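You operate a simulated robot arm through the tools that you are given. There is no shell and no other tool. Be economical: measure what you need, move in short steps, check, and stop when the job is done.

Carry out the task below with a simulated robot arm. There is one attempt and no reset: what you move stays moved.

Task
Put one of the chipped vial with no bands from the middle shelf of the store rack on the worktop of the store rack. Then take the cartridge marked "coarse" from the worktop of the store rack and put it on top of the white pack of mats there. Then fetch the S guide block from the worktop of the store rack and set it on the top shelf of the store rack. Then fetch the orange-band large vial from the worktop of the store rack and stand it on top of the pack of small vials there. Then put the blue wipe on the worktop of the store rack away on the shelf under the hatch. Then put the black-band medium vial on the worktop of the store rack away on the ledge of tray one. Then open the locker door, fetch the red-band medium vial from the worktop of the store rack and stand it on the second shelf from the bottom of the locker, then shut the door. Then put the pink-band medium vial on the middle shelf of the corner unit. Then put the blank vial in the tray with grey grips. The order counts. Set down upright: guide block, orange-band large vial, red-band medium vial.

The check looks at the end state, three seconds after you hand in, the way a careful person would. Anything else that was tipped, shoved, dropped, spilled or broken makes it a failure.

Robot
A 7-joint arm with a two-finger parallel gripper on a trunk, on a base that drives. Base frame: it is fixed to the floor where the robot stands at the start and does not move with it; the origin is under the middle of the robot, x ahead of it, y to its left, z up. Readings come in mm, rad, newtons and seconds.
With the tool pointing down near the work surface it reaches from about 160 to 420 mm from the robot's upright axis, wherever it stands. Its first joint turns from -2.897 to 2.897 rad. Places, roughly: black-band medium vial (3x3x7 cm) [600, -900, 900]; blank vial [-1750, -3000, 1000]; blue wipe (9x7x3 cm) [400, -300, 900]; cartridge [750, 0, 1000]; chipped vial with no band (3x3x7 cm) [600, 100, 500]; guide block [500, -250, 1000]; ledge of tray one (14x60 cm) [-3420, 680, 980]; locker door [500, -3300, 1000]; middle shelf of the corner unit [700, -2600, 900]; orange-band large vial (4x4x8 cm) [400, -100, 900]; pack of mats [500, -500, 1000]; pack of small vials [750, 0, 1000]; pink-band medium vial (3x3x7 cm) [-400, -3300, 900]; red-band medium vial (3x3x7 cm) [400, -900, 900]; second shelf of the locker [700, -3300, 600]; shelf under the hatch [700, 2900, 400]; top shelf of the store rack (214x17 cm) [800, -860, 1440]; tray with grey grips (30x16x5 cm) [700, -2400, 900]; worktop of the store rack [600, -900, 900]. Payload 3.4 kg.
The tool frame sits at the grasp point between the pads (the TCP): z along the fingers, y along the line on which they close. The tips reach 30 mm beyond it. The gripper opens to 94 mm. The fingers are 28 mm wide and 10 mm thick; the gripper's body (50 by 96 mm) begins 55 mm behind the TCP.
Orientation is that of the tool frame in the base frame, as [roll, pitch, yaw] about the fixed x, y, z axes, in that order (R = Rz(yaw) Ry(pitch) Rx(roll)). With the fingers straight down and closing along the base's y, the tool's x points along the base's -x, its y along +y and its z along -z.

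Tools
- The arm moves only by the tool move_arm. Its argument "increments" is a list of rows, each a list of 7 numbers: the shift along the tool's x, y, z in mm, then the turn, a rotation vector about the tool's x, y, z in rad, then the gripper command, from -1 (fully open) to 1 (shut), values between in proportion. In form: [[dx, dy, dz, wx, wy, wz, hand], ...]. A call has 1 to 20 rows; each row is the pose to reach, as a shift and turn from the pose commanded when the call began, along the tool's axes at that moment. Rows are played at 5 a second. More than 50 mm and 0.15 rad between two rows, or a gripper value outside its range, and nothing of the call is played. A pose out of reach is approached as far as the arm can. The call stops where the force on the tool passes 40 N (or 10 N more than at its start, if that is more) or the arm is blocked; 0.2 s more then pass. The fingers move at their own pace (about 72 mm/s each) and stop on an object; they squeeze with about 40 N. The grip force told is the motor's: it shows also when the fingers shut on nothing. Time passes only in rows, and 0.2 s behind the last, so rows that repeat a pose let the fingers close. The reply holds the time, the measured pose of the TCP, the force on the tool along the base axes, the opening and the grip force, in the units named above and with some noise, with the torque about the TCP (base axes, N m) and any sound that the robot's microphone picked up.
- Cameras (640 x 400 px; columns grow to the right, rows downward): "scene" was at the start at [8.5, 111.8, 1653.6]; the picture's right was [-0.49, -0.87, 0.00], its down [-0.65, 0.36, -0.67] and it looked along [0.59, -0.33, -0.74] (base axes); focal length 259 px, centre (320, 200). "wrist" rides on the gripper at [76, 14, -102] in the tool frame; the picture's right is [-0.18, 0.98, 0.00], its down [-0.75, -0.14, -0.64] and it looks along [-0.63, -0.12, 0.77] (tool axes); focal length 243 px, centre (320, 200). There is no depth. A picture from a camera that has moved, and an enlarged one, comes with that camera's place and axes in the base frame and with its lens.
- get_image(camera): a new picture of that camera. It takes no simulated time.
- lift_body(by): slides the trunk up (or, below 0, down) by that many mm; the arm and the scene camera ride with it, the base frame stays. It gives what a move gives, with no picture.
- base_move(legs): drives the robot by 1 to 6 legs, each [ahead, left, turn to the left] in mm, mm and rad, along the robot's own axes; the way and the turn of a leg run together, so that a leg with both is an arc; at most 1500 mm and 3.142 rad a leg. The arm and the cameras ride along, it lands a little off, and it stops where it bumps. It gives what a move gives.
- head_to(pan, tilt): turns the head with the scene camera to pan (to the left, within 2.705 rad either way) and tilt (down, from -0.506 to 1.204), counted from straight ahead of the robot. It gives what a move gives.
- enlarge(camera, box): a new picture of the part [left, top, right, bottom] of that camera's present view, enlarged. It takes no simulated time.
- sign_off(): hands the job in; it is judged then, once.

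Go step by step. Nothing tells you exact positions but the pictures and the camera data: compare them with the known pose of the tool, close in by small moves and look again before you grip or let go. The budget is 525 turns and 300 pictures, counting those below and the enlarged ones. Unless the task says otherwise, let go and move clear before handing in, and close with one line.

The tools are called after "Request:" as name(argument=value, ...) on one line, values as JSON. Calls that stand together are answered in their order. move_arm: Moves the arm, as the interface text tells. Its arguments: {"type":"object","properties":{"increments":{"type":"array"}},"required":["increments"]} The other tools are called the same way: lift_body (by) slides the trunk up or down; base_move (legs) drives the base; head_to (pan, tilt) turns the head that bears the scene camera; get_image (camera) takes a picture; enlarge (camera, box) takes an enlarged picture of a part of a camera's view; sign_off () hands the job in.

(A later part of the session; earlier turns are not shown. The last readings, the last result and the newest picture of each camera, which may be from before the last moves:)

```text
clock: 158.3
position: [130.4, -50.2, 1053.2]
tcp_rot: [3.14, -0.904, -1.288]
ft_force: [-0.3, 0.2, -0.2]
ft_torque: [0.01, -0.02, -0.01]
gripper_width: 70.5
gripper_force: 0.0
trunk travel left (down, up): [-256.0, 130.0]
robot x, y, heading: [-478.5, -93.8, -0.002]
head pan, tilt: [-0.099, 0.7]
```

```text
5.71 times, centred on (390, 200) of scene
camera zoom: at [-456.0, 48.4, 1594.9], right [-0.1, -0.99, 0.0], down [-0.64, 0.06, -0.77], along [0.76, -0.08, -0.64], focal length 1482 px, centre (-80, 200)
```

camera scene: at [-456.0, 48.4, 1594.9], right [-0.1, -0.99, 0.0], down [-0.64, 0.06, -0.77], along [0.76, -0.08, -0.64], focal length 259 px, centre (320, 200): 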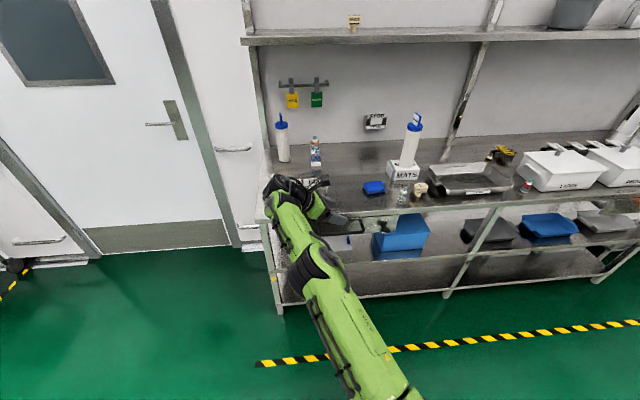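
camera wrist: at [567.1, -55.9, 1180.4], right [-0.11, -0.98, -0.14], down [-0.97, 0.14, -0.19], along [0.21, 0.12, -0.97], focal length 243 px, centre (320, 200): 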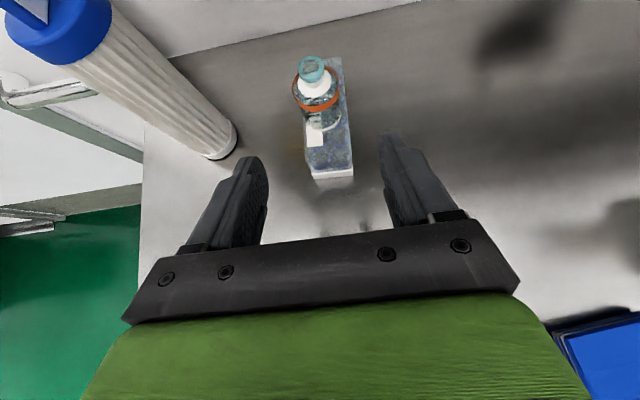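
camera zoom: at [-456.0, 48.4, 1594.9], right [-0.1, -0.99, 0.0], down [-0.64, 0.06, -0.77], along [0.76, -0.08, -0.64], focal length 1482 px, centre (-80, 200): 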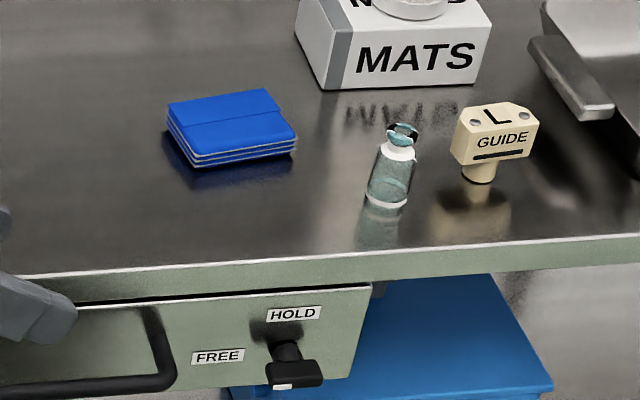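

Wipe centre ≈ (427,−281), long axis yaw ≈ −80°, 62 mm wide. I'll turn the base −0.11 rad, retract the arm slightly and approach.

Request:
move_arm(increments=[[-7, 38, -9, 0, 0, 0, -1], [-14, 77, -17.5, 0, 0, 0, -1], [-14, 77, -17.5, 0, 0, 0, -1]])

Request:
base_move(legs=[[0, -114, -0.11], [330, 0, 0]])

Request:
get_image(camera="wrist")

Request:
get_image(camera="scene")

```text
clock: 159.1
position: [50.1, -51.1, 1052.7]
tcp_rot: [3.141, -0.903, -1.291]
ft_force: [-0.3, -0.3, -0.3]
ft_torque: [0.03, -0.03, -0.01]
gripper_width: 94.1
gripper_force: 0.1
trunk travel left (down, up): [-256.0, 130.0]
robot x, y, heading: [-477.6, -93.0, 0.002]
head pan, tilt: [-0.099, 0.7]
```

```text
clock: 162.1
position: [377.2, -265.6, 1052.9]
tcp_rot: [3.138, -0.904, -1.401]
ft_force: [0.3, -0.2, 0.0]
ft_torque: [0.0, 0.02, 0.01]
gripper_width: 94.0
gripper_force: 0.1
trunk travel left (down, up): [-256.0, 130.0]
robot x, y, heading: [-159.4, -247.5, -0.111]
head pan, tilt: [-0.099, 0.7]
```

```text
199 pictures are left
camera wrist: at [358.2, -235.4, 1176.9], right [-0.99, -0.05, -0.14], down [-0.02, 0.98, -0.19], along [0.15, -0.19, -0.97], focal length 243 px, centre (320, 200)
```

wrist: 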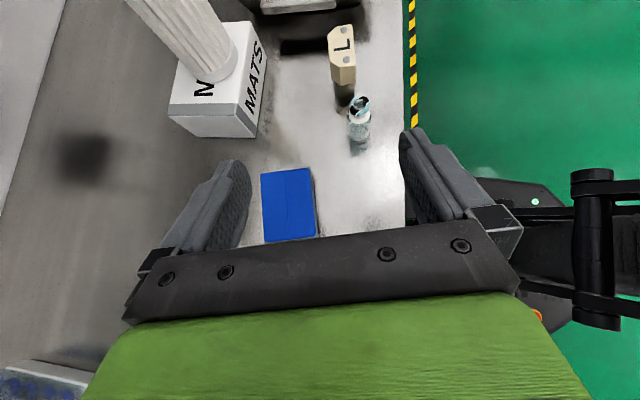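

```text
198 pictures are left
camera scene: at [-114.2, -110.8, 1594.8], right [-0.21, -0.98, 0.0], down [-0.63, 0.14, -0.76], along [0.75, -0.16, -0.64], focal length 259 px, centre (320, 200)
```

scene: 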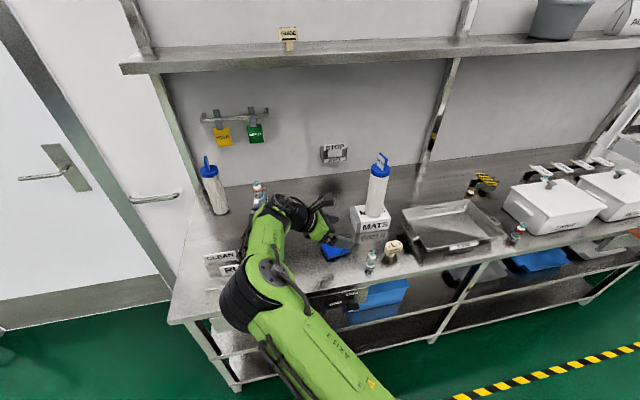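

Clear view: wipe centre (436,−281), aligned with the tool. Move over it and descend partway.

Request:
move_arm(increments=[[4, -28, 6, 0, 0, 0, -1], [9, -55, 11.4, 0, 0, 0, -1], [-20, -55, 34, 0, 0, 0, -1], [-48, -55, 57, 0, 0, 0, -1], [-48, -55, 57, 0, 0, 0, -1]])

Request:
get_image(camera="wrist")

```text
clock: 163.3
position: [432.5, -273.9, 981.6]
tcp_rot: [-3.141, -0.904, -1.402]
ft_force: [0.2, -0.2, 0.1]
ft_torque: [0.01, 0.03, -0.02]
gripper_width: 94.4
gripper_force: 0.1
trunk travel left (down, up): [-256.0, 130.0]
robot x, y, heading: [-151.7, -251.9, -0.116]
head pan, tilt: [-0.099, 0.7]
```

```text
197 pictures are left
camera wrist: at [413.3, -242.6, 1105.6], right [-0.99, -0.05, -0.14], down [-0.02, 0.98, -0.19], along [0.15, -0.19, -0.97], focal length 243 px, centre (320, 200)
```

wrist: 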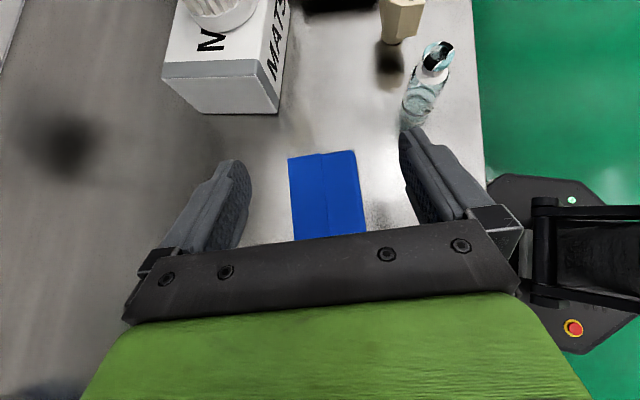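

Request:
move_arm(increments=[[-18, -2, 14, 0, 0, 0, -1], [-36, -3, 28.5, 0, 0, 0, -1], [-48, -3, 38, 0, 0, 0, -1], [-54, -3, 42.5, 0, 0, 0, -1], [-54, -3, 42.5, 0, 0, 0, -1]])

Request:
get_image(camera="wrist")

```text
clock: 164.5
position: [434.8, -270.3, 911.1]
tcp_rot: [-3.141, -0.902, -1.403]
ft_force: [0.2, -0.1, 0.3]
ft_torque: [-0.03, -0.02, 0.01]
gripper_width: 94.2
gripper_force: 0.0
trunk travel left (down, up): [-256.0, 130.0]
robot x, y, heading: [-159.3, -248.6, -0.112]
head pan, tilt: [-0.099, 0.7]
```

```text
196 pictures are left
camera wrist: at [415.8, -240.7, 1035.6], right [-0.99, -0.05, -0.14], down [-0.02, 0.98, -0.19], along [0.15, -0.19, -0.97], focal length 243 px, centre (320, 200)
```

wrist: 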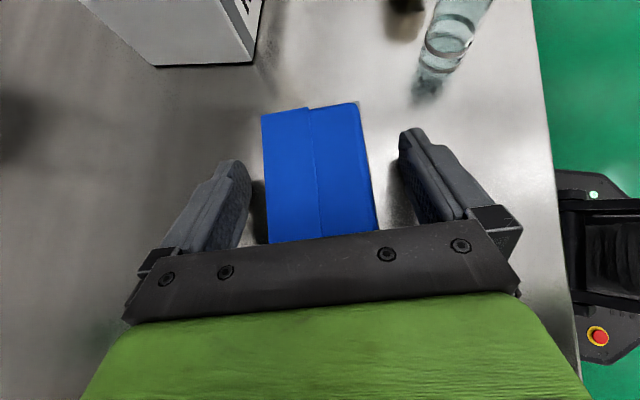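

Fingers straddle the wipe at worktop level. Close and lift.

Request:
move_arm(increments=[[0, 0, 0, 0, 0, 0, -0.6], [0, 0, 0, 0, 0, 0, -0.3], [0, 0, 0, 0, 0, 0, 1], [0, 0, 0, 0, 0, 0, 1], [0, 0, 0, 0, 0, 0, 1]])

Request:
move_arm(increments=[[24, 0, -18, 0, 0, 0, 1], [55, 0, -43, 0, 0, 0, 1], [86, 0, -68, 0, 0, 0, 1], [110, 0, -87, 0, 0, 0, 1], [110, 0, -87, 0, 0, 0, 1]])

Request:
get_image(camera="wrist")

```text
clock: 165.7
position: [434.0, -273.0, 910.6]
tcp_rot: [3.141, -0.902, -1.402]
ft_force: [-0.6, -0.3, 0.6]
ft_torque: [0.04, 0.0, -0.01]
gripper_width: 64.0
gripper_force: 39.8
trunk travel left (down, up): [-256.0, 130.0]
robot x, y, heading: [-156.1, -244.3, -0.114]
head pan, tilt: [-0.099, 0.7]
```

```text
clock: 166.9
position: [432.7, -271.2, 1052.1]
tcp_rot: [3.14, -0.904, -1.401]
ft_force: [0.0, -0.4, 0.1]
ft_torque: [-0.02, -0.01, -0.01]
gripper_width: 64.3
gripper_force: 39.7
trunk travel left (down, up): [-256.0, 130.0]
robot x, y, heading: [-155.4, -249.2, -0.116]
head pan, tilt: [-0.099, 0.7]
```

```text
195 pictures are left
camera wrist: at [414.1, -240.1, 1176.4], right [-0.99, -0.05, -0.14], down [-0.02, 0.98, -0.19], along [0.15, -0.19, -0.97], focal length 243 px, centre (320, 200)
```

wrist: 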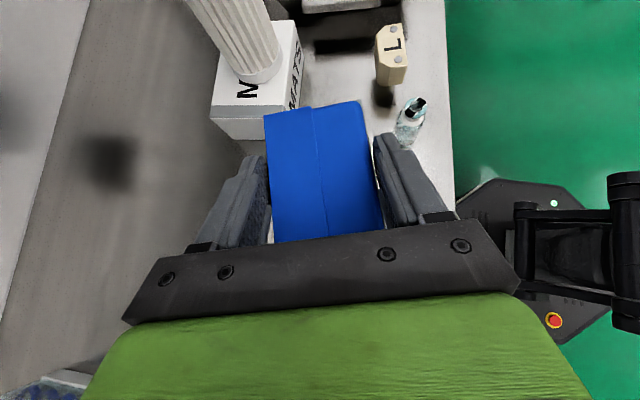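

The wipe is held. Back off, straighten up, and drive left toward the hatch.

Request:
base_move(legs=[[-450, 0, 0.115], [0, 1500, 0], [0, 900, 0]])

Request:
head_to(pan=0.3, tilt=0.5)

Request:
get_image(camera="scene")

```text
clock: 181.0
position: [33.3, 2201.1, 1051.8]
tcp_rot: [3.139, -0.904, -1.323]
ft_force: [-0.8, 0.0, 0.3]
ft_torque: [0.01, 0.02, -0.01]
gripper_width: 64.4
gripper_force: 40.3
trunk travel left (down, up): [-256.0, 130.0]
robot x, y, heading: [-555.7, 2174.9, -0.033]
head pan, tilt: [-0.099, 0.7]
```

```text
clock: 181.8
position: [33.3, 2200.9, 1051.9]
tcp_rot: [3.14, -0.904, -1.32]
ft_force: [0.6, -0.3, -0.3]
ft_torque: [0.02, 0.02, 0.03]
gripper_width: 64.2
gripper_force: 40.5
trunk travel left (down, up): [-256.0, 130.0]
robot x, y, heading: [-553.8, 2175.9, -0.037]
head pan, tilt: [0.3, 0.499]
```

```text
194 pictures are left
camera scene: at [-523.4, 2351.3, 1612.5], right [0.26, -0.96, 0.0], down [-0.46, -0.13, -0.88], along [0.85, 0.23, -0.48], focal length 259 px, centre (320, 200)
```

scene: 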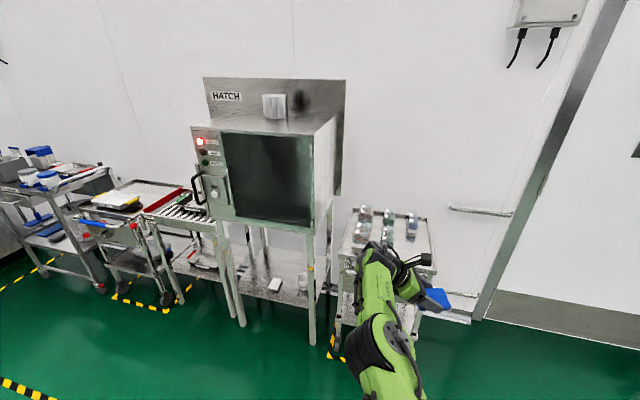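

Request:
enlarge(camera="scene", box=[180, 180, 360, 350])

```text
2.35 times, centred on (270, 265) of scene
camera zoom: at [-523.4, 2351.3, 1612.5], right [0.26, -0.96, 0.0], down [-0.46, -0.13, -0.88], along [0.85, 0.23, -0.48], focal length 610 px, centre (438, 47)
```

zoom: 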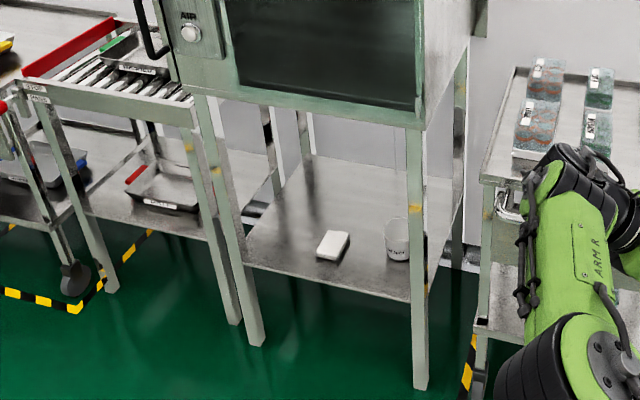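

The shelf under the hatch: front edge x≈402, y 2690–3090, surface z≈400, box bottom at ≈905. A free spot is near (485, 3010). I'll shift left and turn the tool back to point forward.

Request:
base_move(legs=[[0, 795, 0.035]])

Request:
move_arm(increments=[[0, 0, 0, 0.112, 0, -0.089, 1], [0, 0, 0, 0.224, 0, -0.178, 1], [0, 0, 0, 0.336, 0, -0.267, 1], [0, 0, 0, 0.448, 0, -0.356, 1], [0, 0, 0, 0.56, 0, -0.445, 1], [0, 0, 0, 0.672, 0, -0.534, 1], [0, 0, 0, 0.784, 0, -0.623, 1], [0, 0, 0, 0.896, 0, -0.711, 1], [0, 0, 0, 1.01, 0, -0.8, 1], [0, 0, 0, 1.01, 0, -0.8, 1]])

Request:
lift_body(by=-256)

Request:
get_image(camera="wrist")

```text
clock: 186.0
position: [39.8, 2998.8, 1050.7]
tcp_rot: [3.141, -0.903, -1.276]
ft_force: [0.1, 0.6, 0.4]
ft_torque: [0.01, -0.04, 0.04]
gripper_width: 64.2
gripper_force: 39.6
trunk travel left (down, up): [-256.0, 130.0]
robot x, y, heading: [-548.6, 2946.6, 0.009]
head pan, tilt: [0.3, 0.499]
```

```text
clock: 188.2
position: [39.8, 2998.3, 1053.8]
tcp_rot: [3.137, -0.902, 0.016]
ft_force: [-0.7, 0.7, 0.0]
ft_torque: [0.01, 0.0, -0.03]
gripper_width: 64.2
gripper_force: 40.8
trunk travel left (down, up): [-256.0, 130.0]
robot x, y, heading: [-546.4, 2946.2, 0.009]
head pan, tilt: [0.3, 0.499]
```

```text
clock: 190.8
position: [40.2, 2998.0, 797.7]
tcp_rot: [3.137, -0.9, 0.014]
ft_force: [0.4, -0.1, -0.1]
ft_torque: [0.0, 0.0, -0.02]
gripper_width: 63.5
gripper_force: 39.5
trunk travel left (down, up): [0.0, 386.0]
robot x, y, heading: [-547.6, 2946.8, 0.011]
head pan, tilt: [0.3, 0.499]
```

```text
192 pictures are left
camera wrist: at [7.6, 2983.4, 922.2], right [-0.1, -0.98, -0.14], down [-0.97, 0.13, -0.19], along [0.21, 0.12, -0.97], focal length 243 px, centre (320, 200)
```

wrist: 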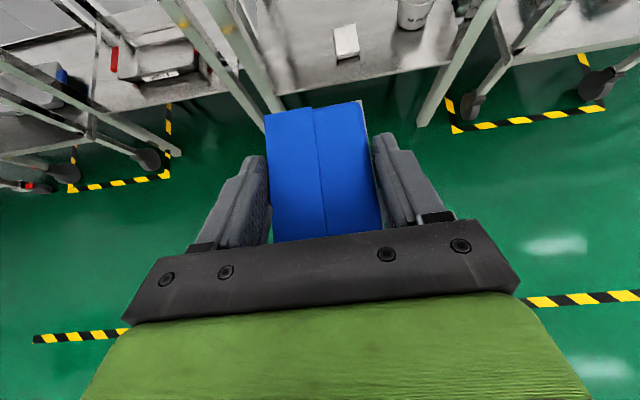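

A free slot lies between the white block (left edge y≈2973) and the left leg (y≈3120). Target (480, 3045). Lower the arm first.

Request:
move_arm(increments=[[-35, 0, 27, 0, 0, 0, 1], [-70, 0, 54, 0, 0, 0, 1], [-105, 0, 81, 0, 0, 0, 1], [-140, 0, 108, 0, 0, 0, 1], [-175, 0, 135, 0, 0, 0, 1], [-210, 0, 166, 0, 0, 0, 1], [-210, 0, 166, 0, 0, 0, 1]])

Request:
base_move(legs=[[0, 45, -0.01], [250, 0, 0]])

Request:
get_image(camera="wrist")

Request:
head_to(pan=0.0, tilt=0.7)

Request:
get_image(camera="scene")

```text
clock: 192.4
position: [44.4, 2995.2, 529.6]
tcp_rot: [3.14, -0.902, 0.013]
ft_force: [-0.8, 0.5, 0.1]
ft_torque: [-0.03, 0.02, -0.02]
gripper_width: 64.0
gripper_force: 40.0
trunk travel left (down, up): [0.0, 386.0]
robot x, y, heading: [-547.5, 2944.8, 0.004]
head pan, tilt: [0.3, 0.499]
```

```text
clock: 194.8
position: [297.9, 3034.8, 530.6]
tcp_rot: [3.138, -0.9, 0.004]
ft_force: [1.0, -0.4, -1.0]
ft_torque: [0.0, 0.03, 0.02]
gripper_width: 64.3
gripper_force: 40.2
trunk travel left (down, up): [0.0, 386.0]
robot x, y, heading: [-293.6, 2993.8, 0.002]
head pan, tilt: [0.3, 0.499]
```

```text
191 pictures are left
camera wrist: at [265.5, 3021.5, 655.2], right [-0.11, -0.98, -0.14], down [-0.97, 0.14, -0.19], along [0.21, 0.12, -0.97], focal length 243 px, centre (320, 200)
```

wrist: 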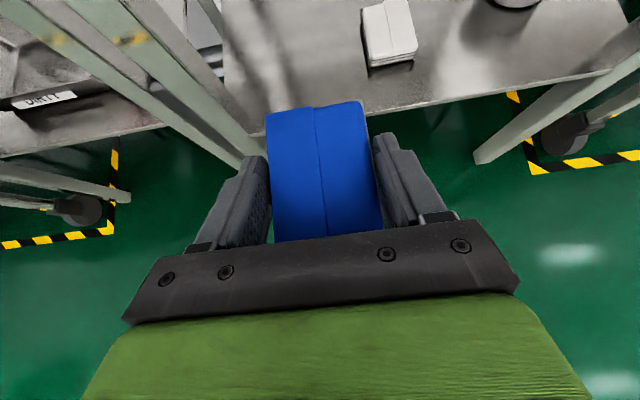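

```text
clock: 195.6
position: [299.2, 3034.5, 531.0]
tcp_rot: [3.14, -0.901, 0.005]
ft_force: [0.2, 0.1, -0.2]
ft_torque: [-0.01, -0.02, -0.01]
gripper_width: 64.0
gripper_force: 39.6
trunk travel left (down, up): [0.0, 386.0]
robot x, y, heading: [-295.9, 2993.9, 0.001]
head pan, tilt: [0.0, 0.7]
```

```text
190 pictures are left
camera scene: at [-270.0, 3142.6, 1340.5], right [0.0, -1.0, 0.0], down [-0.64, 0.0, -0.77], along [0.77, 0.0, -0.64], focal length 259 px, centre (320, 200)
```

scene: 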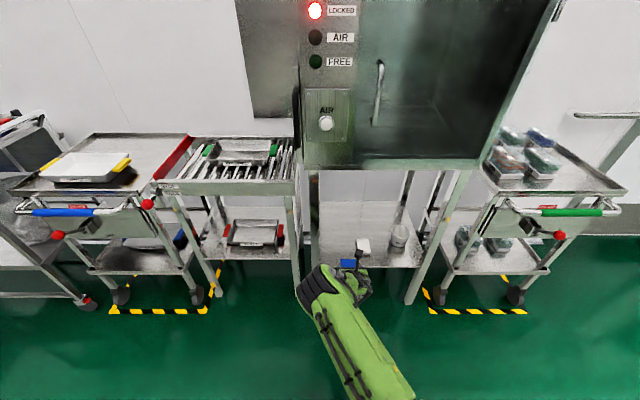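

Clear. Nudge left 12 mm and drive in 175 mm.

Request:
move_arm(increments=[[0, -12, 0, 0, 0, 0, 1], [0, -12, 0, 0, 0, 0, 1]])

Request:
base_move(legs=[[175, 0, 0]])

Request:
get_image(camera="wrist")

```text
clock: 196.2
position: [297.5, 3046.6, 530.3]
tcp_rot: [3.138, -0.901, 0.003]
ft_force: [0.9, 0.7, 0.2]
ft_torque: [-0.01, 0.03, -0.01]
gripper_width: 64.1
gripper_force: 40.2
trunk travel left (down, up): [0.0, 386.0]
robot x, y, heading: [-296.6, 2993.9, -0.005]
head pan, tilt: [0.0, 0.7]
```

```text
clock: 197.6
position: [473.0, 3045.1, 531.8]
tcp_rot: [3.139, -0.901, 0.001]
ft_force: [-0.5, 0.5, -0.9]
ft_torque: [0.02, 0.01, 0.04]
gripper_width: 63.1
gripper_force: 40.2
trunk travel left (down, up): [0.0, 386.0]
robot x, y, heading: [-120.3, 2990.8, 0.0]
head pan, tilt: [0.0, 0.7]
```

```text
189 pictures are left
camera wrist: at [440.0, 3032.2, 655.5], right [-0.12, -0.98, -0.14], down [-0.97, 0.14, -0.19], along [0.21, 0.12, -0.97], focal length 243 px, centre (320, 200)
```

wrist: 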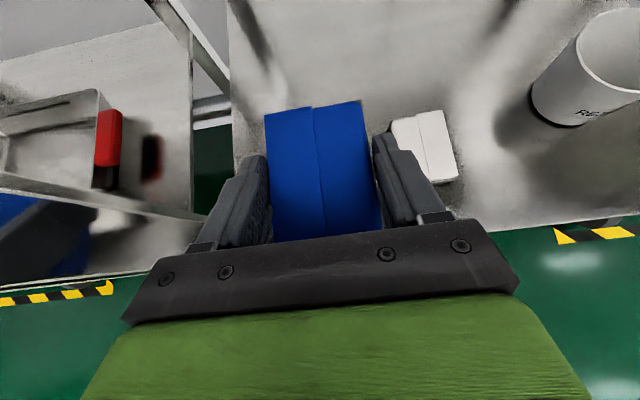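

Good clearances on both sides. Lower to near the shelf.

Request:
move_arm(increments=[[-24, 0, 19, 0, 0, 0, 1], [-48, 0, 38, 0, 0, 0, 1], [-69, 0, 54.5, 0, 0, 0, 1], [-69, 0, 54.5, 0, 0, 0, 1]])

Request:
get_image(camera="wrist")

```text
clock: 198.6
position: [470.4, 3046.3, 441.5]
tcp_rot: [3.138, -0.9, -0.001]
ft_force: [-0.3, 0.6, -1.0]
ft_torque: [0.0, -0.02, 0.0]
gripper_width: 63.0
gripper_force: 39.9
trunk travel left (down, up): [0.0, 386.0]
robot x, y, heading: [-119.1, 2987.0, -0.004]
head pan, tilt: [0.0, 0.7]
```

```text
188 pictures are left
camera wrist: at [438.2, 3032.3, 567.3], right [-0.12, -0.98, -0.14], down [-0.97, 0.14, -0.19], along [0.21, 0.12, -0.97], focal length 243 px, centre (320, 200)
```

wrist: 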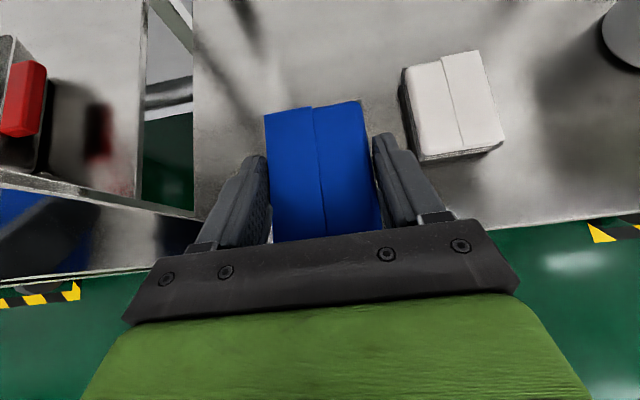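

Request:
move_arm(increments=[[-3, 0, 2.5, 0, 0, 0, 1], [-6, 0, 5, 0, 0, 0, 1], [-9, 0, 7.2, 0, 0, 0, 1], [-12, 0, 9.5, 0, 0, 0, 1]])

```text
clock: 199.6
position: [472.6, 3044.5, 427.6]
tcp_rot: [3.137, -0.902, 0.002]
ft_force: [-0.7, -0.8, 0.2]
ft_torque: [0.0, 0.01, 0.01]
gripper_width: 63.1
gripper_force: 40.1
trunk travel left (down, up): [0.0, 386.0]
robot x, y, heading: [-120.2, 2990.5, -0.005]
head pan, tilt: [0.0, 0.7]
```

Request:
move_arm(increments=[[-3, 0, 2.5, 0, 0, 0, 1], [-6, 0, 5, 0, 0, 0, 1], [-9, 0, 7.2, 0, 0, 0, 1], [-12, 0, 9.5, 0, 0, 0, 1]])

Request:
get_image(camera="wrist")

```text
clock: 200.6
position: [472.1, 3044.9, 412.1]
tcp_rot: [3.138, -0.902, 0.002]
ft_force: [0.6, 0.0, 0.0]
ft_torque: [-0.03, -0.02, 0.04]
gripper_width: 63.1
gripper_force: 39.5
trunk travel left (down, up): [0.0, 386.0]
robot x, y, heading: [-123.4, 2992.9, 0.002]
head pan, tilt: [0.0, 0.7]
```

```text
187 pictures are left
camera wrist: at [440.1, 3032.2, 536.8], right [-0.12, -0.98, -0.14], down [-0.97, 0.14, -0.19], along [0.21, 0.12, -0.97], focal length 243 px, centre (320, 200)
```

wrist: 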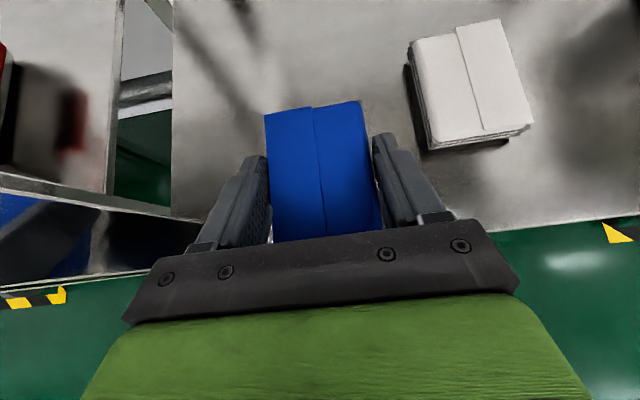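

The shelf is a bit lower than estimated; continue lowering.

Request:
move_arm(increments=[[-5, 0, 4, 0, 0, 0, 1], [-10, 0, 8, 0, 0, 0, 1], [-15, 0, 12, 0, 0, 0, 1], [-19, 0, 15, 0, 0, 0, 1], [-23, 0, 18, 0, 0, 0, 1]])

Request:
get_image(camera="wrist")

```text
clock: 201.8
position: [472.7, 3045.4, 383.5]
tcp_rot: [3.139, -0.9, 0.003]
ft_force: [-0.6, -0.4, 0.0]
ft_torque: [0.0, -0.04, 0.02]
gripper_width: 64.0
gripper_force: 39.5
trunk travel left (down, up): [0.0, 386.0]
robot x, y, heading: [-119.0, 2988.1, -0.001]
head pan, tilt: [0.0, 0.7]
```

```text
186 pictures are left
camera wrist: at [439.1, 3031.7, 508.3], right [-0.12, -0.98, -0.14], down [-0.97, 0.14, -0.19], along [0.21, 0.12, -0.97], focal length 243 px, centre (320, 200)
```

wrist: 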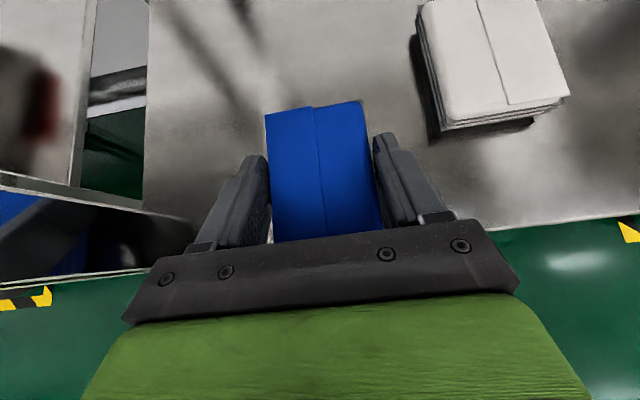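

Request:
move_arm(increments=[[-3, 0, 2.5, 0, 0, 0, 1], [-6, 0, 5, 0, 0, 0, 1], [-9, 0, 7.2, 0, 0, 0, 1], [-12, 0, 9.5, 0, 0, 0, 1]])

```text
clock: 202.5
position: [473.8, 3046.0, 381.0]
tcp_rot: [3.135, -0.913, 0.003]
ft_force: [-13.3, -0.9, 21.4]
ft_torque: [0.09, 0.56, 0.0]
gripper_width: 64.2
gripper_force: 40.0
trunk travel left (down, up): [0.0, 386.0]
robot x, y, heading: [-125.4, 2989.9, 0.004]
head pan, tilt: [0.0, 0.7]
stopped in row 3: the force on the tool passed its limit at 42 N (the readings are from after the stop); the commanded pose is now the measured one
```

Contact at z≈381. Relieve slightly, open, and check.

Request:
move_arm(increments=[[1, 0, -0.8, 0, 0, 0, 1], [1, 0, -0.8, 0, 0, 0, -0.1], [1, 0, -0.8, 0, 0, 0, -0.7], [1, 0, -0.8, 0, 0, 0, -0.75], [1, 0, -0.8, 0, 0, 0, -0.75]])

Request:
get_image(camera="wrist")

```text
clock: 203.7
position: [473.6, 3047.2, 378.3]
tcp_rot: [3.137, -0.906, 0.004]
ft_force: [-1.4, -1.5, 3.1]
ft_torque: [0.1, 0.0, 0.1]
gripper_width: 81.3
gripper_force: 0.1
trunk travel left (down, up): [0.0, 386.0]
robot x, y, heading: [-120.1, 2992.3, 0.0]
head pan, tilt: [0.0, 0.7]
```

```text
185 pictures are left
camera wrist: at [440.6, 3032.5, 503.8], right [-0.11, -0.98, -0.14], down [-0.97, 0.14, -0.2], along [0.21, 0.12, -0.97], focal length 243 px, centre (320, 200)
```

wrist: 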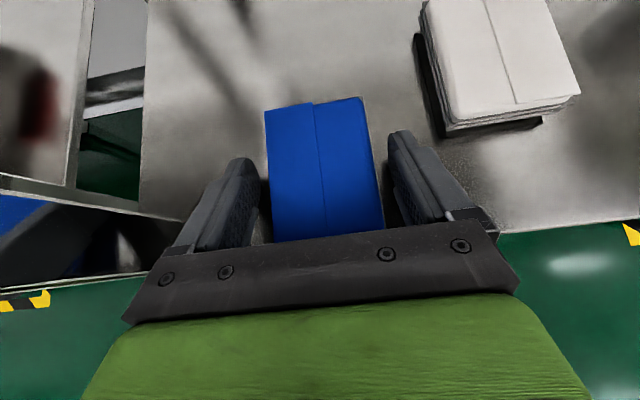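

The wipe lies on the shelf. Retreat along the tool axis and back off.

Request:
move_arm(increments=[[0, 0, -40, 0, 0, 0, -0.75], [0, 0, -85, 0, 0, 0, -0.75], [0, 0, -130, 0, 0, 0, -0.75]])

Request:
base_move(legs=[[-300, 0, 0]])

Request:
get_image(camera="wrist")

Request:
enlarge(camera="scene", box=[220, 140, 480, 320])

```text
clock: 204.5
position: [367.8, 3043.8, 459.6]
tcp_rot: [3.139, -0.907, 0.005]
ft_force: [0.3, 0.5, -0.3]
ft_torque: [-0.01, 0.02, -0.01]
gripper_width: 82.3
gripper_force: 0.0
trunk travel left (down, up): [0.0, 386.0]
robot x, y, heading: [-119.2, 2991.1, 0.002]
head pan, tilt: [0.0, 0.7]
```

```text
clock: 206.6
position: [59.3, 3042.0, 460.1]
tcp_rot: [3.138, -0.907, -0.001]
ft_force: [0.4, -0.1, -2.0]
ft_torque: [-0.02, 0.0, -0.04]
gripper_width: 82.4
gripper_force: 0.0
trunk travel left (down, up): [0.0, 386.0]
robot x, y, heading: [-430.1, 2991.4, -0.005]
head pan, tilt: [0.0, 0.7]
```

```text
184 pictures are left
camera wrist: at [27.2, 3028.4, 583.1], right [-0.12, -0.98, -0.14], down [-0.97, 0.15, -0.2], along [0.22, 0.11, -0.97], focal length 243 px, centre (320, 200)
```

wrist: 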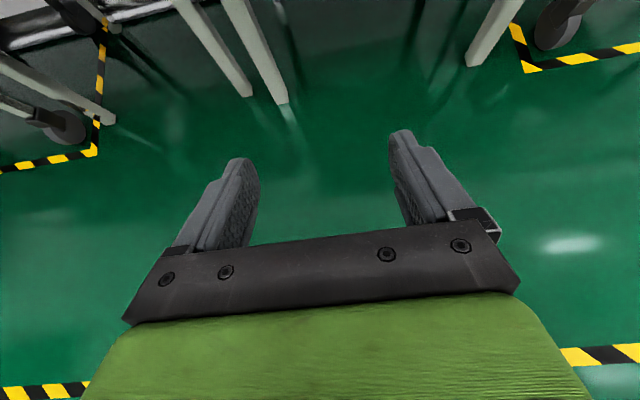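

```text
2.22 times, centred on (350, 230) of scene
camera zoom: at [-403.3, 3143.6, 1340.5], right [-0.01, -1.0, 0.0], down [-0.64, 0.0, -0.76], along [0.76, -0.01, -0.64], focal length 576 px, centre (253, 133)
```

zoom: 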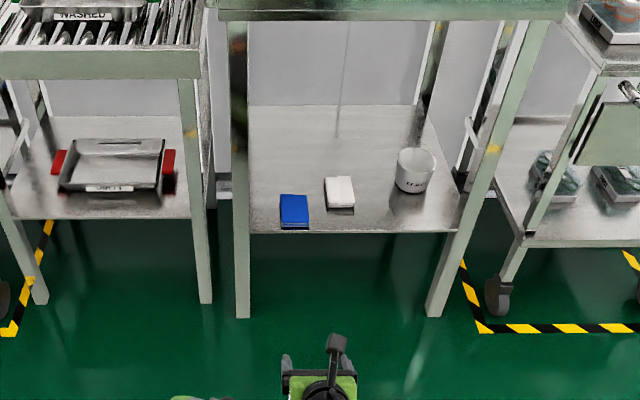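

Step 5 done: the wipe is on the hatch shelf. Return to the store rack for the black-band vial; raise the trunk on the way.

Request:
base_move(legs=[[-150, 0, 0], [0, -1500, 0], [0, -1500, 0], [0, -800, 0]])

Request:
lift_body(by=300)

Request:
head_to(pan=0.0, tilt=0.55)

Request:
get_image(camera="scene")

```text
clock: 225.8
position: [-119.3, -748.9, 459.3]
tcp_rot: [3.139, -0.907, -0.012]
ft_force: [-0.5, 0.3, -0.7]
ft_torque: [-0.01, -0.02, -0.01]
gripper_width: 82.1
gripper_force: 0.1
trunk travel left (down, up): [0.0, 386.0]
robot x, y, heading: [-608.9, -796.0, -0.017]
head pan, tilt: [0.0, 0.7]
```

```text
clock: 228.8
position: [-119.6, -749.4, 756.2]
tcp_rot: [3.138, -0.905, -0.013]
ft_force: [-0.7, 0.0, 0.5]
ft_torque: [-0.03, -0.02, -0.02]
gripper_width: 82.1
gripper_force: 0.0
trunk travel left (down, up): [-300.0, 86.0]
robot x, y, heading: [-609.3, -790.6, -0.019]
head pan, tilt: [0.0, 0.7]
```

```text
clock: 229.5
position: [-119.2, -749.7, 757.4]
tcp_rot: [3.137, -0.908, -0.014]
ft_force: [-0.7, -0.1, 0.9]
ft_torque: [0.02, 0.01, -0.01]
gripper_width: 82.3
gripper_force: 0.0
trunk travel left (down, up): [-300.0, 86.0]
robot x, y, heading: [-610.8, -794.0, -0.015]
head pan, tilt: [0.0, 0.55]
```

```text
182 pictures are left
camera scene: at [-577.0, -642.9, 1652.5], right [-0.02, -1.0, 0.0], down [-0.52, 0.01, -0.85], along [0.85, -0.01, -0.52], focal length 259 px, centre (320, 200)
```

scene: 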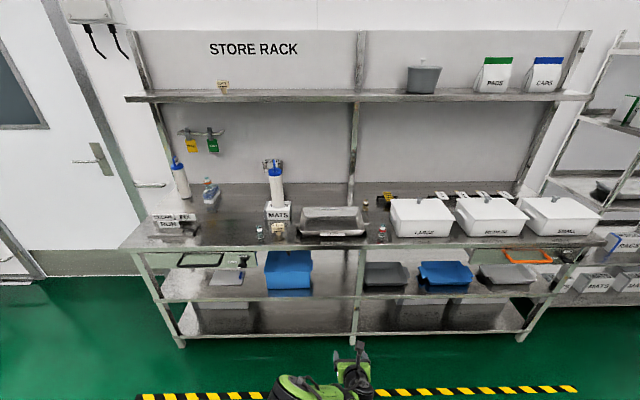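

Request:
enlarge(camera="scene", box=[290, 170, 450, 270])

Request:
enlarge(camera="scene", box=[350, 185, 400, 245])

Request:
enlarge(camera="scene", box=[375, 180, 535, 250])

```text
4.00 times, centred on (370, 220) of scene
camera zoom: at [-577.0, -642.9, 1652.5], right [-0.02, -1.0, 0.0], down [-0.52, 0.01, -0.85], along [0.85, -0.01, -0.52], focal length 1038 px, centre (120, 120)
```

zoom: 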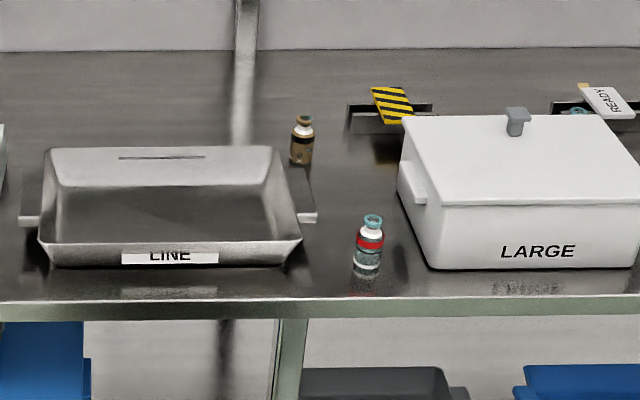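

```text
6.67 times, centred on (375, 215) of scene
camera zoom: at [-577.0, -642.9, 1652.5], right [-0.02, -1.0, 0.0], down [-0.52, 0.01, -0.85], along [0.85, -0.01, -0.52], focal length 1729 px, centre (-47, 100)
```

zoom: 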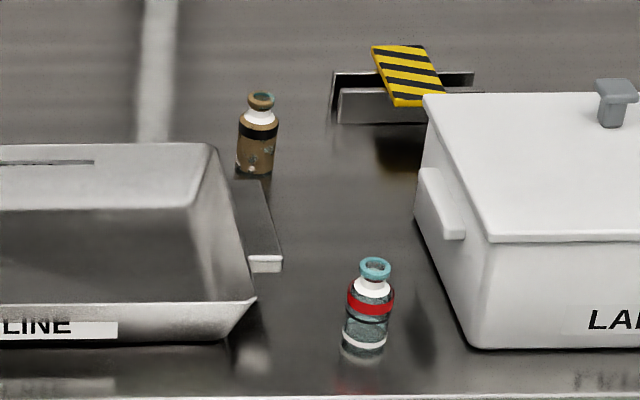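

```text
4.00 times, centred on (455, 215) of scene
camera zoom: at [-577.0, -642.9, 1652.5], right [-0.02, -1.0, 0.0], down [-0.52, 0.01, -0.85], along [0.85, -0.01, -0.52], focal length 1038 px, centre (-220, 140)
```

zoom: 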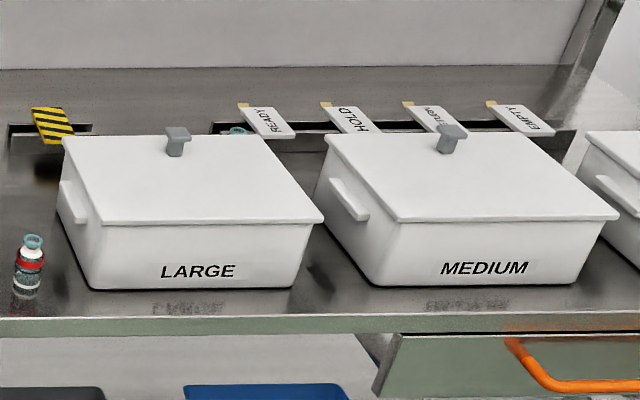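

The brown vial with the black band is at about (571,−904), behind the LINE tray's handle; the red one is at (347,−941). Raise the arm and approach from above.

Request:
move_arm(increments=[[40, 0, -16, 0, 0, 0, -0.5], [80, 0, -31, 0, 0, 0, -0.5], [120, 0, -46, 0, 0, 0, -0.5], [160, 0, -61, 0, 0, 0, -0.5], [200, 0, -77, 0, 0, 0, -0.5], [240, 0, -92, 0, 0, 0, -0.5], [283, 0, -108, 0, 0, 0, -0.5], [283, 0, -108, 0, 0, 0, -0.5]])

Request:
base_move(legs=[[0, -155, 0.015], [470, 0, 0]])

Request:
get_image(camera="wrist")

```text
clock: 231.3
position: [-27.6, -750.9, 1042.0]
tcp_rot: [3.137, -0.905, -0.011]
ft_force: [0.2, -0.1, -0.1]
ft_torque: [0.0, 0.0, -0.01]
gripper_width: 70.6
gripper_force: 0.0
trunk travel left (down, up): [-300.0, 86.0]
robot x, y, heading: [-607.9, -792.3, -0.014]
head pan, tilt: [0.0, 0.55]
```

```text
clock: 235.1
position: [432.7, -894.8, 1041.9]
tcp_rot: [3.137, -0.906, 0.009]
ft_force: [0.5, 0.6, -0.9]
ft_torque: [-0.04, -0.02, -0.03]
gripper_width: 70.4
gripper_force: 0.1
trunk travel left (down, up): [-300.0, 86.0]
robot x, y, heading: [-149.1, -946.3, 0.005]
head pan, tilt: [0.0, 0.55]
```

```text
178 pictures are left
camera wrist: at [399.3, -909.3, 1167.0], right [-0.11, -0.98, -0.14], down [-0.97, 0.14, -0.2], along [0.21, 0.12, -0.97], focal length 243 px, centre (320, 200)
```

wrist: 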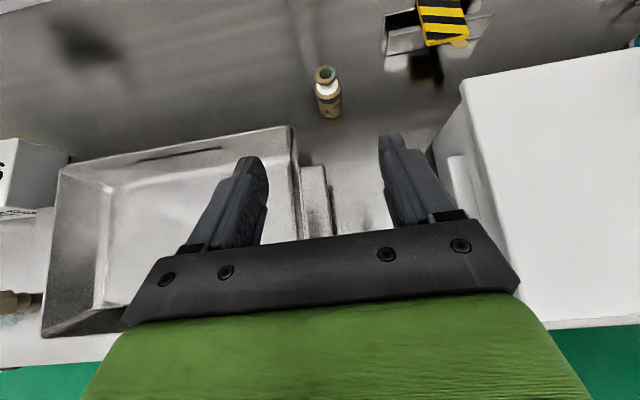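

Vial at (575,−902); handle ends at x≈497, so a vertical descent is clear. Drive forward 100 mm and adjust.

Request:
base_move(legs=[[105, -6, -0.005]])

Request:
get_image(camera="wrist")

```text
clock: 236.3
position: [537.0, -905.7, 1042.6]
tcp_rot: [3.139, -0.906, 0.0]
ft_force: [0.4, -0.7, -0.8]
ft_torque: [0.0, -0.02, -0.01]
gripper_width: 70.5
gripper_force: 0.0
trunk travel left (down, up): [-300.0, 86.0]
robot x, y, heading: [-45.2, -954.7, -0.005]
head pan, tilt: [0.0, 0.55]
```

```text
177 pictures are left
camera wrist: at [503.5, -919.1, 1166.8], right [-0.12, -0.98, -0.14], down [-0.97, 0.14, -0.2], along [0.21, 0.12, -0.97], focal length 243 px, centre (320, 200)
```

wrist: 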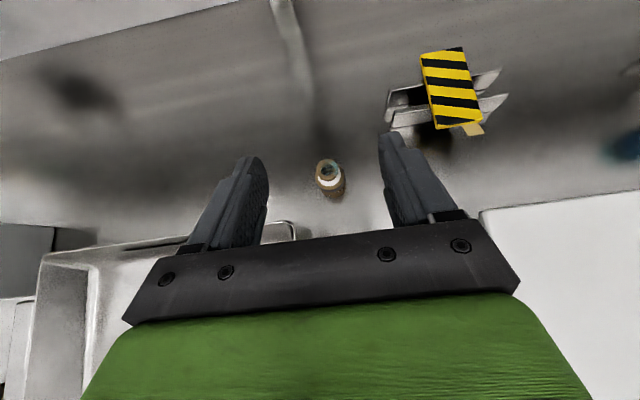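

Request:
move_arm(increments=[[25, -4, 31, 0, 0, 0, -0.3], [-7, -4, 57, 0, 0, 0, -0.3], [-40, -4, 82, 0, 0, 0, -0.3], [-71, -4, 106, 0, 0, 0, -0.3], [-71, -4, 106, 0, 0, 0, -0.3]])

Request:
get_image(camera="wrist")

```text
clock: 237.5
position: [576.8, -900.7, 921.3]
tcp_rot: [3.139, -0.907, 0.001]
ft_force: [0.0, -0.4, 0.0]
ft_torque: [0.01, 0.1, 0.02]
gripper_width: 61.0
gripper_force: 0.0
trunk travel left (down, up): [-300.0, 86.0]
robot x, y, heading: [-47.3, -950.7, -0.003]
head pan, tilt: [0.0, 0.55]
```

```text
176 pictures are left
camera wrist: at [543.0, -913.8, 1045.4], right [-0.12, -0.98, -0.14], down [-0.97, 0.14, -0.2], along [0.22, 0.12, -0.97], focal length 243 px, centre (320, 200)
```

wrist: 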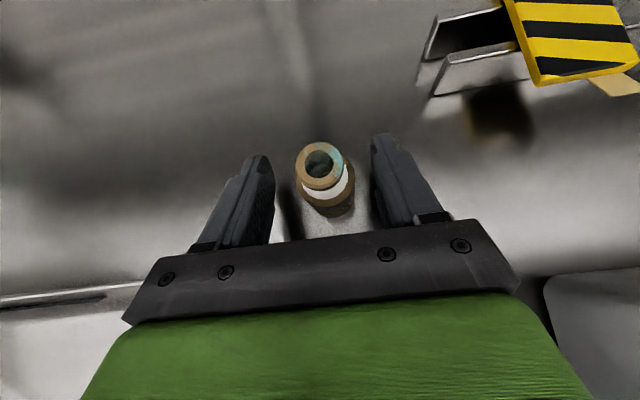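

Centred. Close and lift.

Request:
move_arm(increments=[[-2.4, 0, 1.8, 0, 0, 0, 0], [-2.4, 0, 1.8, 0, 0, 0, 1], [-2.4, 0, 1.8, 0, 0, 0, 1], [-2.4, 0, 1.8, 0, 0, 0, 1]])

Request:
move_arm(increments=[[24, 0, -18, 0, 0, 0, 1], [55, 0, -43, 0, 0, 0, 1], [86, 0, -68, 0, 0, 0, 1], [110, 0, -87, 0, 0, 0, 1], [110, 0, -87, 0, 0, 0, 1]])

Request:
get_image(camera="wrist")

```text
clock: 238.5
position: [577.0, -900.8, 920.9]
tcp_rot: [3.139, -0.912, 0.0]
ft_force: [9.0, 1.7, 20.5]
ft_torque: [0.34, 1.63, -0.16]
gripper_width: 28.3
gripper_force: 40.4
trunk travel left (down, up): [-300.0, 86.0]
robot x, y, heading: [-46.6, -954.8, 0.002]
head pan, tilt: [0.0, 0.55]
```

```text
clock: 239.7
position: [575.1, -900.6, 1059.8]
tcp_rot: [3.139, -0.906, 0.0]
ft_force: [-0.3, 0.1, 0.1]
ft_torque: [-0.01, 0.0, 0.04]
gripper_width: 28.0
gripper_force: 40.3
trunk travel left (down, up): [-300.0, 86.0]
robot x, y, heading: [-45.7, -951.6, -0.001]
head pan, tilt: [0.0, 0.55]
```

```text
175 pictures are left
camera wrist: at [540.9, -914.1, 1184.4], right [-0.12, -0.98, -0.14], down [-0.97, 0.14, -0.2], along [0.21, 0.12, -0.97], focal length 243 px, centre (320, 200)
```

wrist: 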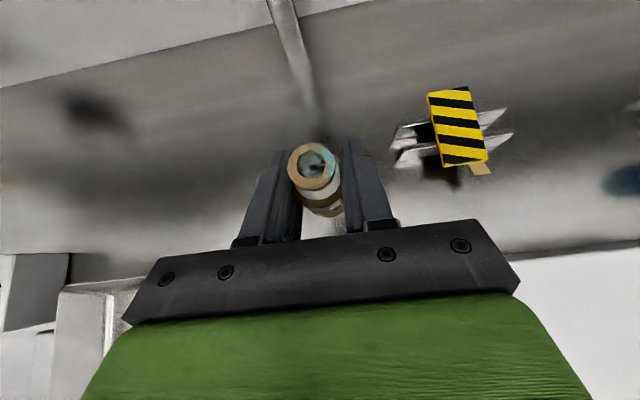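

Held (28 mm). Now carry it to tray one: back off, go left to y≈700, turn around, and drive toward −x.

Request:
base_move(legs=[[-450, 0, 0], [0, 1500, 0], [0, 150, 0], [0, 0, 3.14], [1300, 0, 0]])

Request:
head_to(pan=0.0, tilt=0.4)

Request:
get_image(camera="scene")

```text
clock: 263.6
position: [-2355.2, 853.6, 1060.0]
tcp_rot: [3.139, -0.905, 3.026]
ft_force: [0.4, 0.6, 0.3]
ft_torque: [0.0, -0.02, -0.03]
gripper_width: 27.6
gripper_force: 40.1
trunk travel left (down, up): [-300.0, 86.0]
robot x, y, heading: [-1734.1, 833.1, 3.023]
head pan, tilt: [0.0, 0.55]
```

```text
clock: 264.3
position: [-2355.4, 851.9, 1060.6]
tcp_rot: [3.137, -0.908, 3.025]
ft_force: [0.1, -0.7, -0.2]
ft_torque: [0.01, -0.05, 0.01]
gripper_width: 28.0
gripper_force: 40.7
trunk travel left (down, up): [-300.0, 86.0]
robot x, y, heading: [-1730.4, 833.4, 3.021]
head pan, tilt: [0.0, 0.4]
```

```text
174 pictures are left
camera scene: at [-1785.4, 686.1, 1666.2], right [0.12, 0.99, 0.0], down [0.39, -0.05, -0.92], along [-0.91, 0.11, -0.39], focal length 259 px, centre (320, 200)
```

scene: 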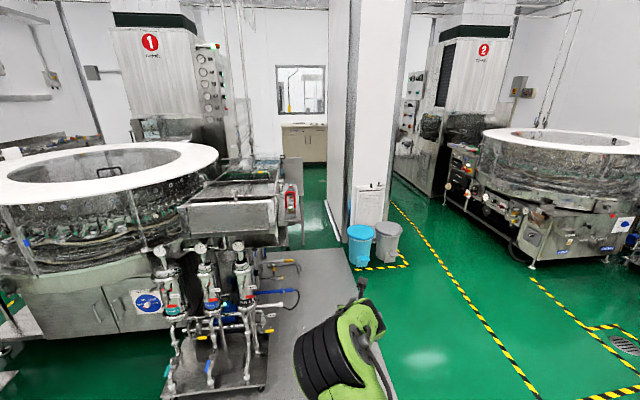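

Request:
enlarge(camera="scene", box=[140, 140, 340, 280])

```text
2.86 times, centred on (240, 210) of scene
camera zoom: at [-1785.4, 686.1, 1666.2], right [0.12, 0.99, 0.0], down [0.39, -0.05, -0.92], along [-0.91, 0.11, -0.39], focal length 741 px, centre (549, 171)
```

zoom: 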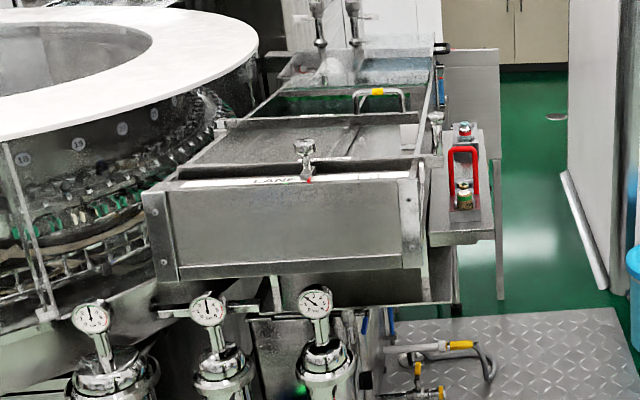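

Request:
enlarge(camera="scene", box=[270, 170, 330, 230])

```text
6.67 times, centred on (300, 200) of scene
camera zoom: at [-1785.4, 686.1, 1666.2], right [0.12, 0.99, 0.0], down [0.39, -0.05, -0.92], along [-0.91, 0.11, -0.39], focal length 1729 px, centre (453, 200)
```

zoom: 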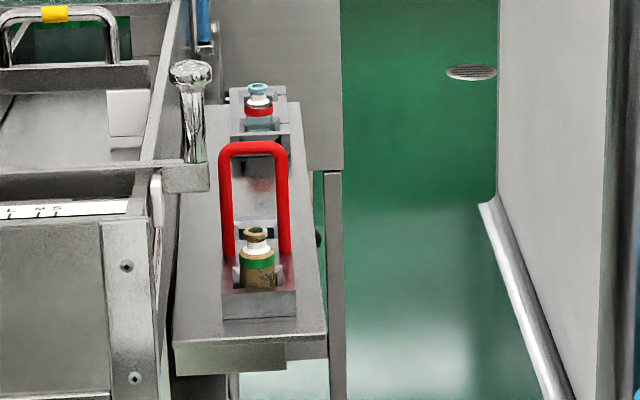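

The ledge (x −3112…−3713, y ≈610–745, z≈980) carries two carriers; the gap between them near x≈−3350 is free. A red handle blocks approach from the end, so I'll approach from its right side, facing −y.

Request:
base_move(legs=[[0, -523, 0], [1237, 0, 0], [0, 0, 1.69]])

Request:
head_to(pan=-0.3, tilt=0.6)

Request:
get_image(camera="scene")

```text
clock: 277.3
position: [-2875.6, 907.1, 1060.1]
tcp_rot: [3.139, -0.907, -1.619]
ft_force: [-0.1, -0.5, -0.5]
ft_torque: [-0.03, 0.04, -0.02]
gripper_width: 27.7
gripper_force: 40.0
trunk travel left (down, up): [-300.0, 86.0]
robot x, y, heading: [-2900.7, 1529.7, -1.624]
head pan, tilt: [0.0, 0.4]
```

```text
clock: 278.1
position: [-2876.6, 907.9, 1060.4]
tcp_rot: [3.139, -0.907, -1.619]
ft_force: [1.0, 0.7, 0.1]
ft_torque: [0.01, -0.01, -0.02]
gripper_width: 28.0
gripper_force: 40.0
trunk travel left (down, up): [-300.0, 86.0]
robot x, y, heading: [-2901.5, 1530.7, -1.624]
head pan, tilt: [-0.3, 0.6]
```

```text
171 pictures are left
camera scene: at [-2775.6, 1495.7, 1648.1], right [-0.94, 0.35, 0.0], down [0.19, 0.53, -0.83], along [-0.28, -0.77, -0.56], focal length 259 px, centre (320, 200)
```

scene: 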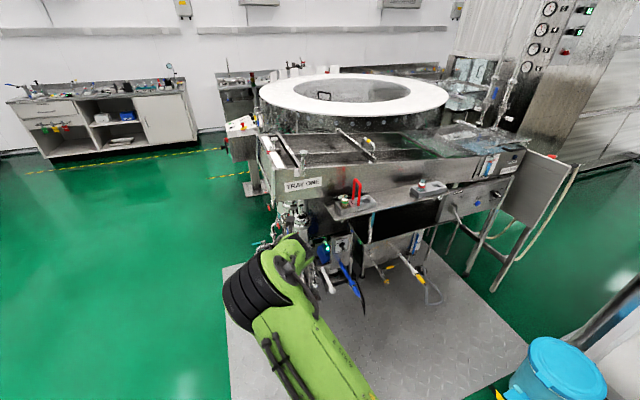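

Request:
enlarge(camera="scene", box=[280, 140, 540, 260])

```text
2.46 times, centred on (410, 200) of scene
camera zoom: at [-2775.6, 1495.7, 1648.1], right [-0.94, 0.35, 0.0], down [0.19, 0.53, -0.83], along [-0.28, -0.77, -0.56], focal length 638 px, centre (98, 200)
```

zoom: 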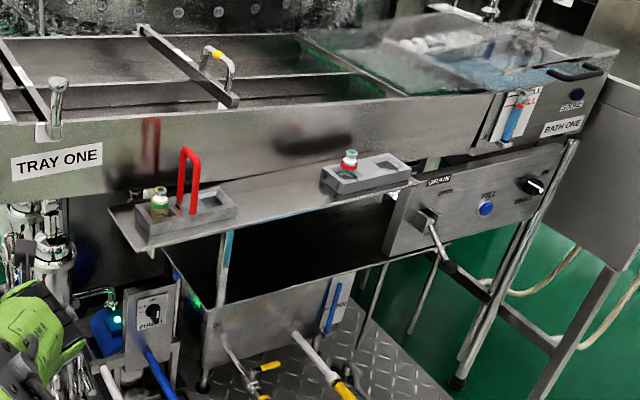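

The free gap on the ledge is x −3322…−3529, so I aim for (−3425, 692). Slide over to there while staying back, then extend the arm.

Request:
base_move(legs=[[0, 0, 0.053], [0, -575, 0]])

Request:
move_arm(increments=[[20, 0, 26, 0, 0, 0, 1], [41, 0, 53, 0, 0, 0, 1], [62, 0, 79, 0, 0, 0, 1], [62, 0, 79, 0, 0, 0, 1]])

Request:
get_image(camera="wrist")

```text
clock: 281.8
position: [-3420.6, 911.7, 1059.5]
tcp_rot: [3.138, -0.907, -1.577]
ft_force: [0.9, 1.0, 0.5]
ft_torque: [-0.01, -0.02, 0.0]
gripper_width: 27.9
gripper_force: 39.9
trunk travel left (down, up): [-300.0, 86.0]
robot x, y, heading: [-3472.5, 1529.8, -1.584]
head pan, tilt: [-0.3, 0.6]
```

```text
clock: 282.8
position: [-3420.6, 810.7, 1062.1]
tcp_rot: [3.138, -0.905, -1.578]
ft_force: [-0.7, 0.1, -0.6]
ft_torque: [-0.01, 0.01, 0.01]
gripper_width: 28.1
gripper_force: 39.9
trunk travel left (down, up): [-300.0, 86.0]
robot x, y, heading: [-3466.7, 1532.4, -1.579]
head pan, tilt: [-0.3, 0.6]
```

```text
169 pictures are left
camera wrist: at [-3433.8, 844.6, 1185.7], right [-0.98, 0.12, -0.14], down [0.15, 0.97, -0.2], along [0.11, -0.22, -0.97], focal length 243 px, centre (320, 200)
```

wrist: 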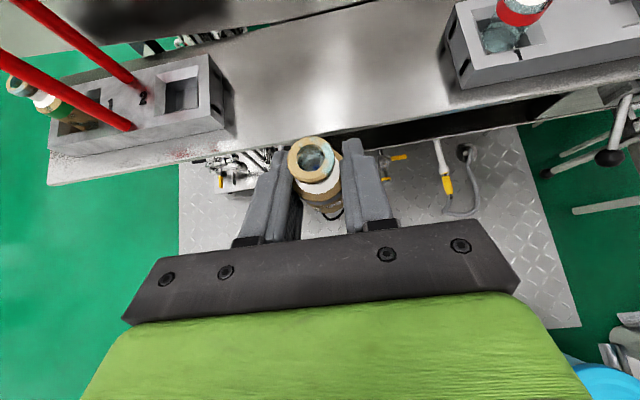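

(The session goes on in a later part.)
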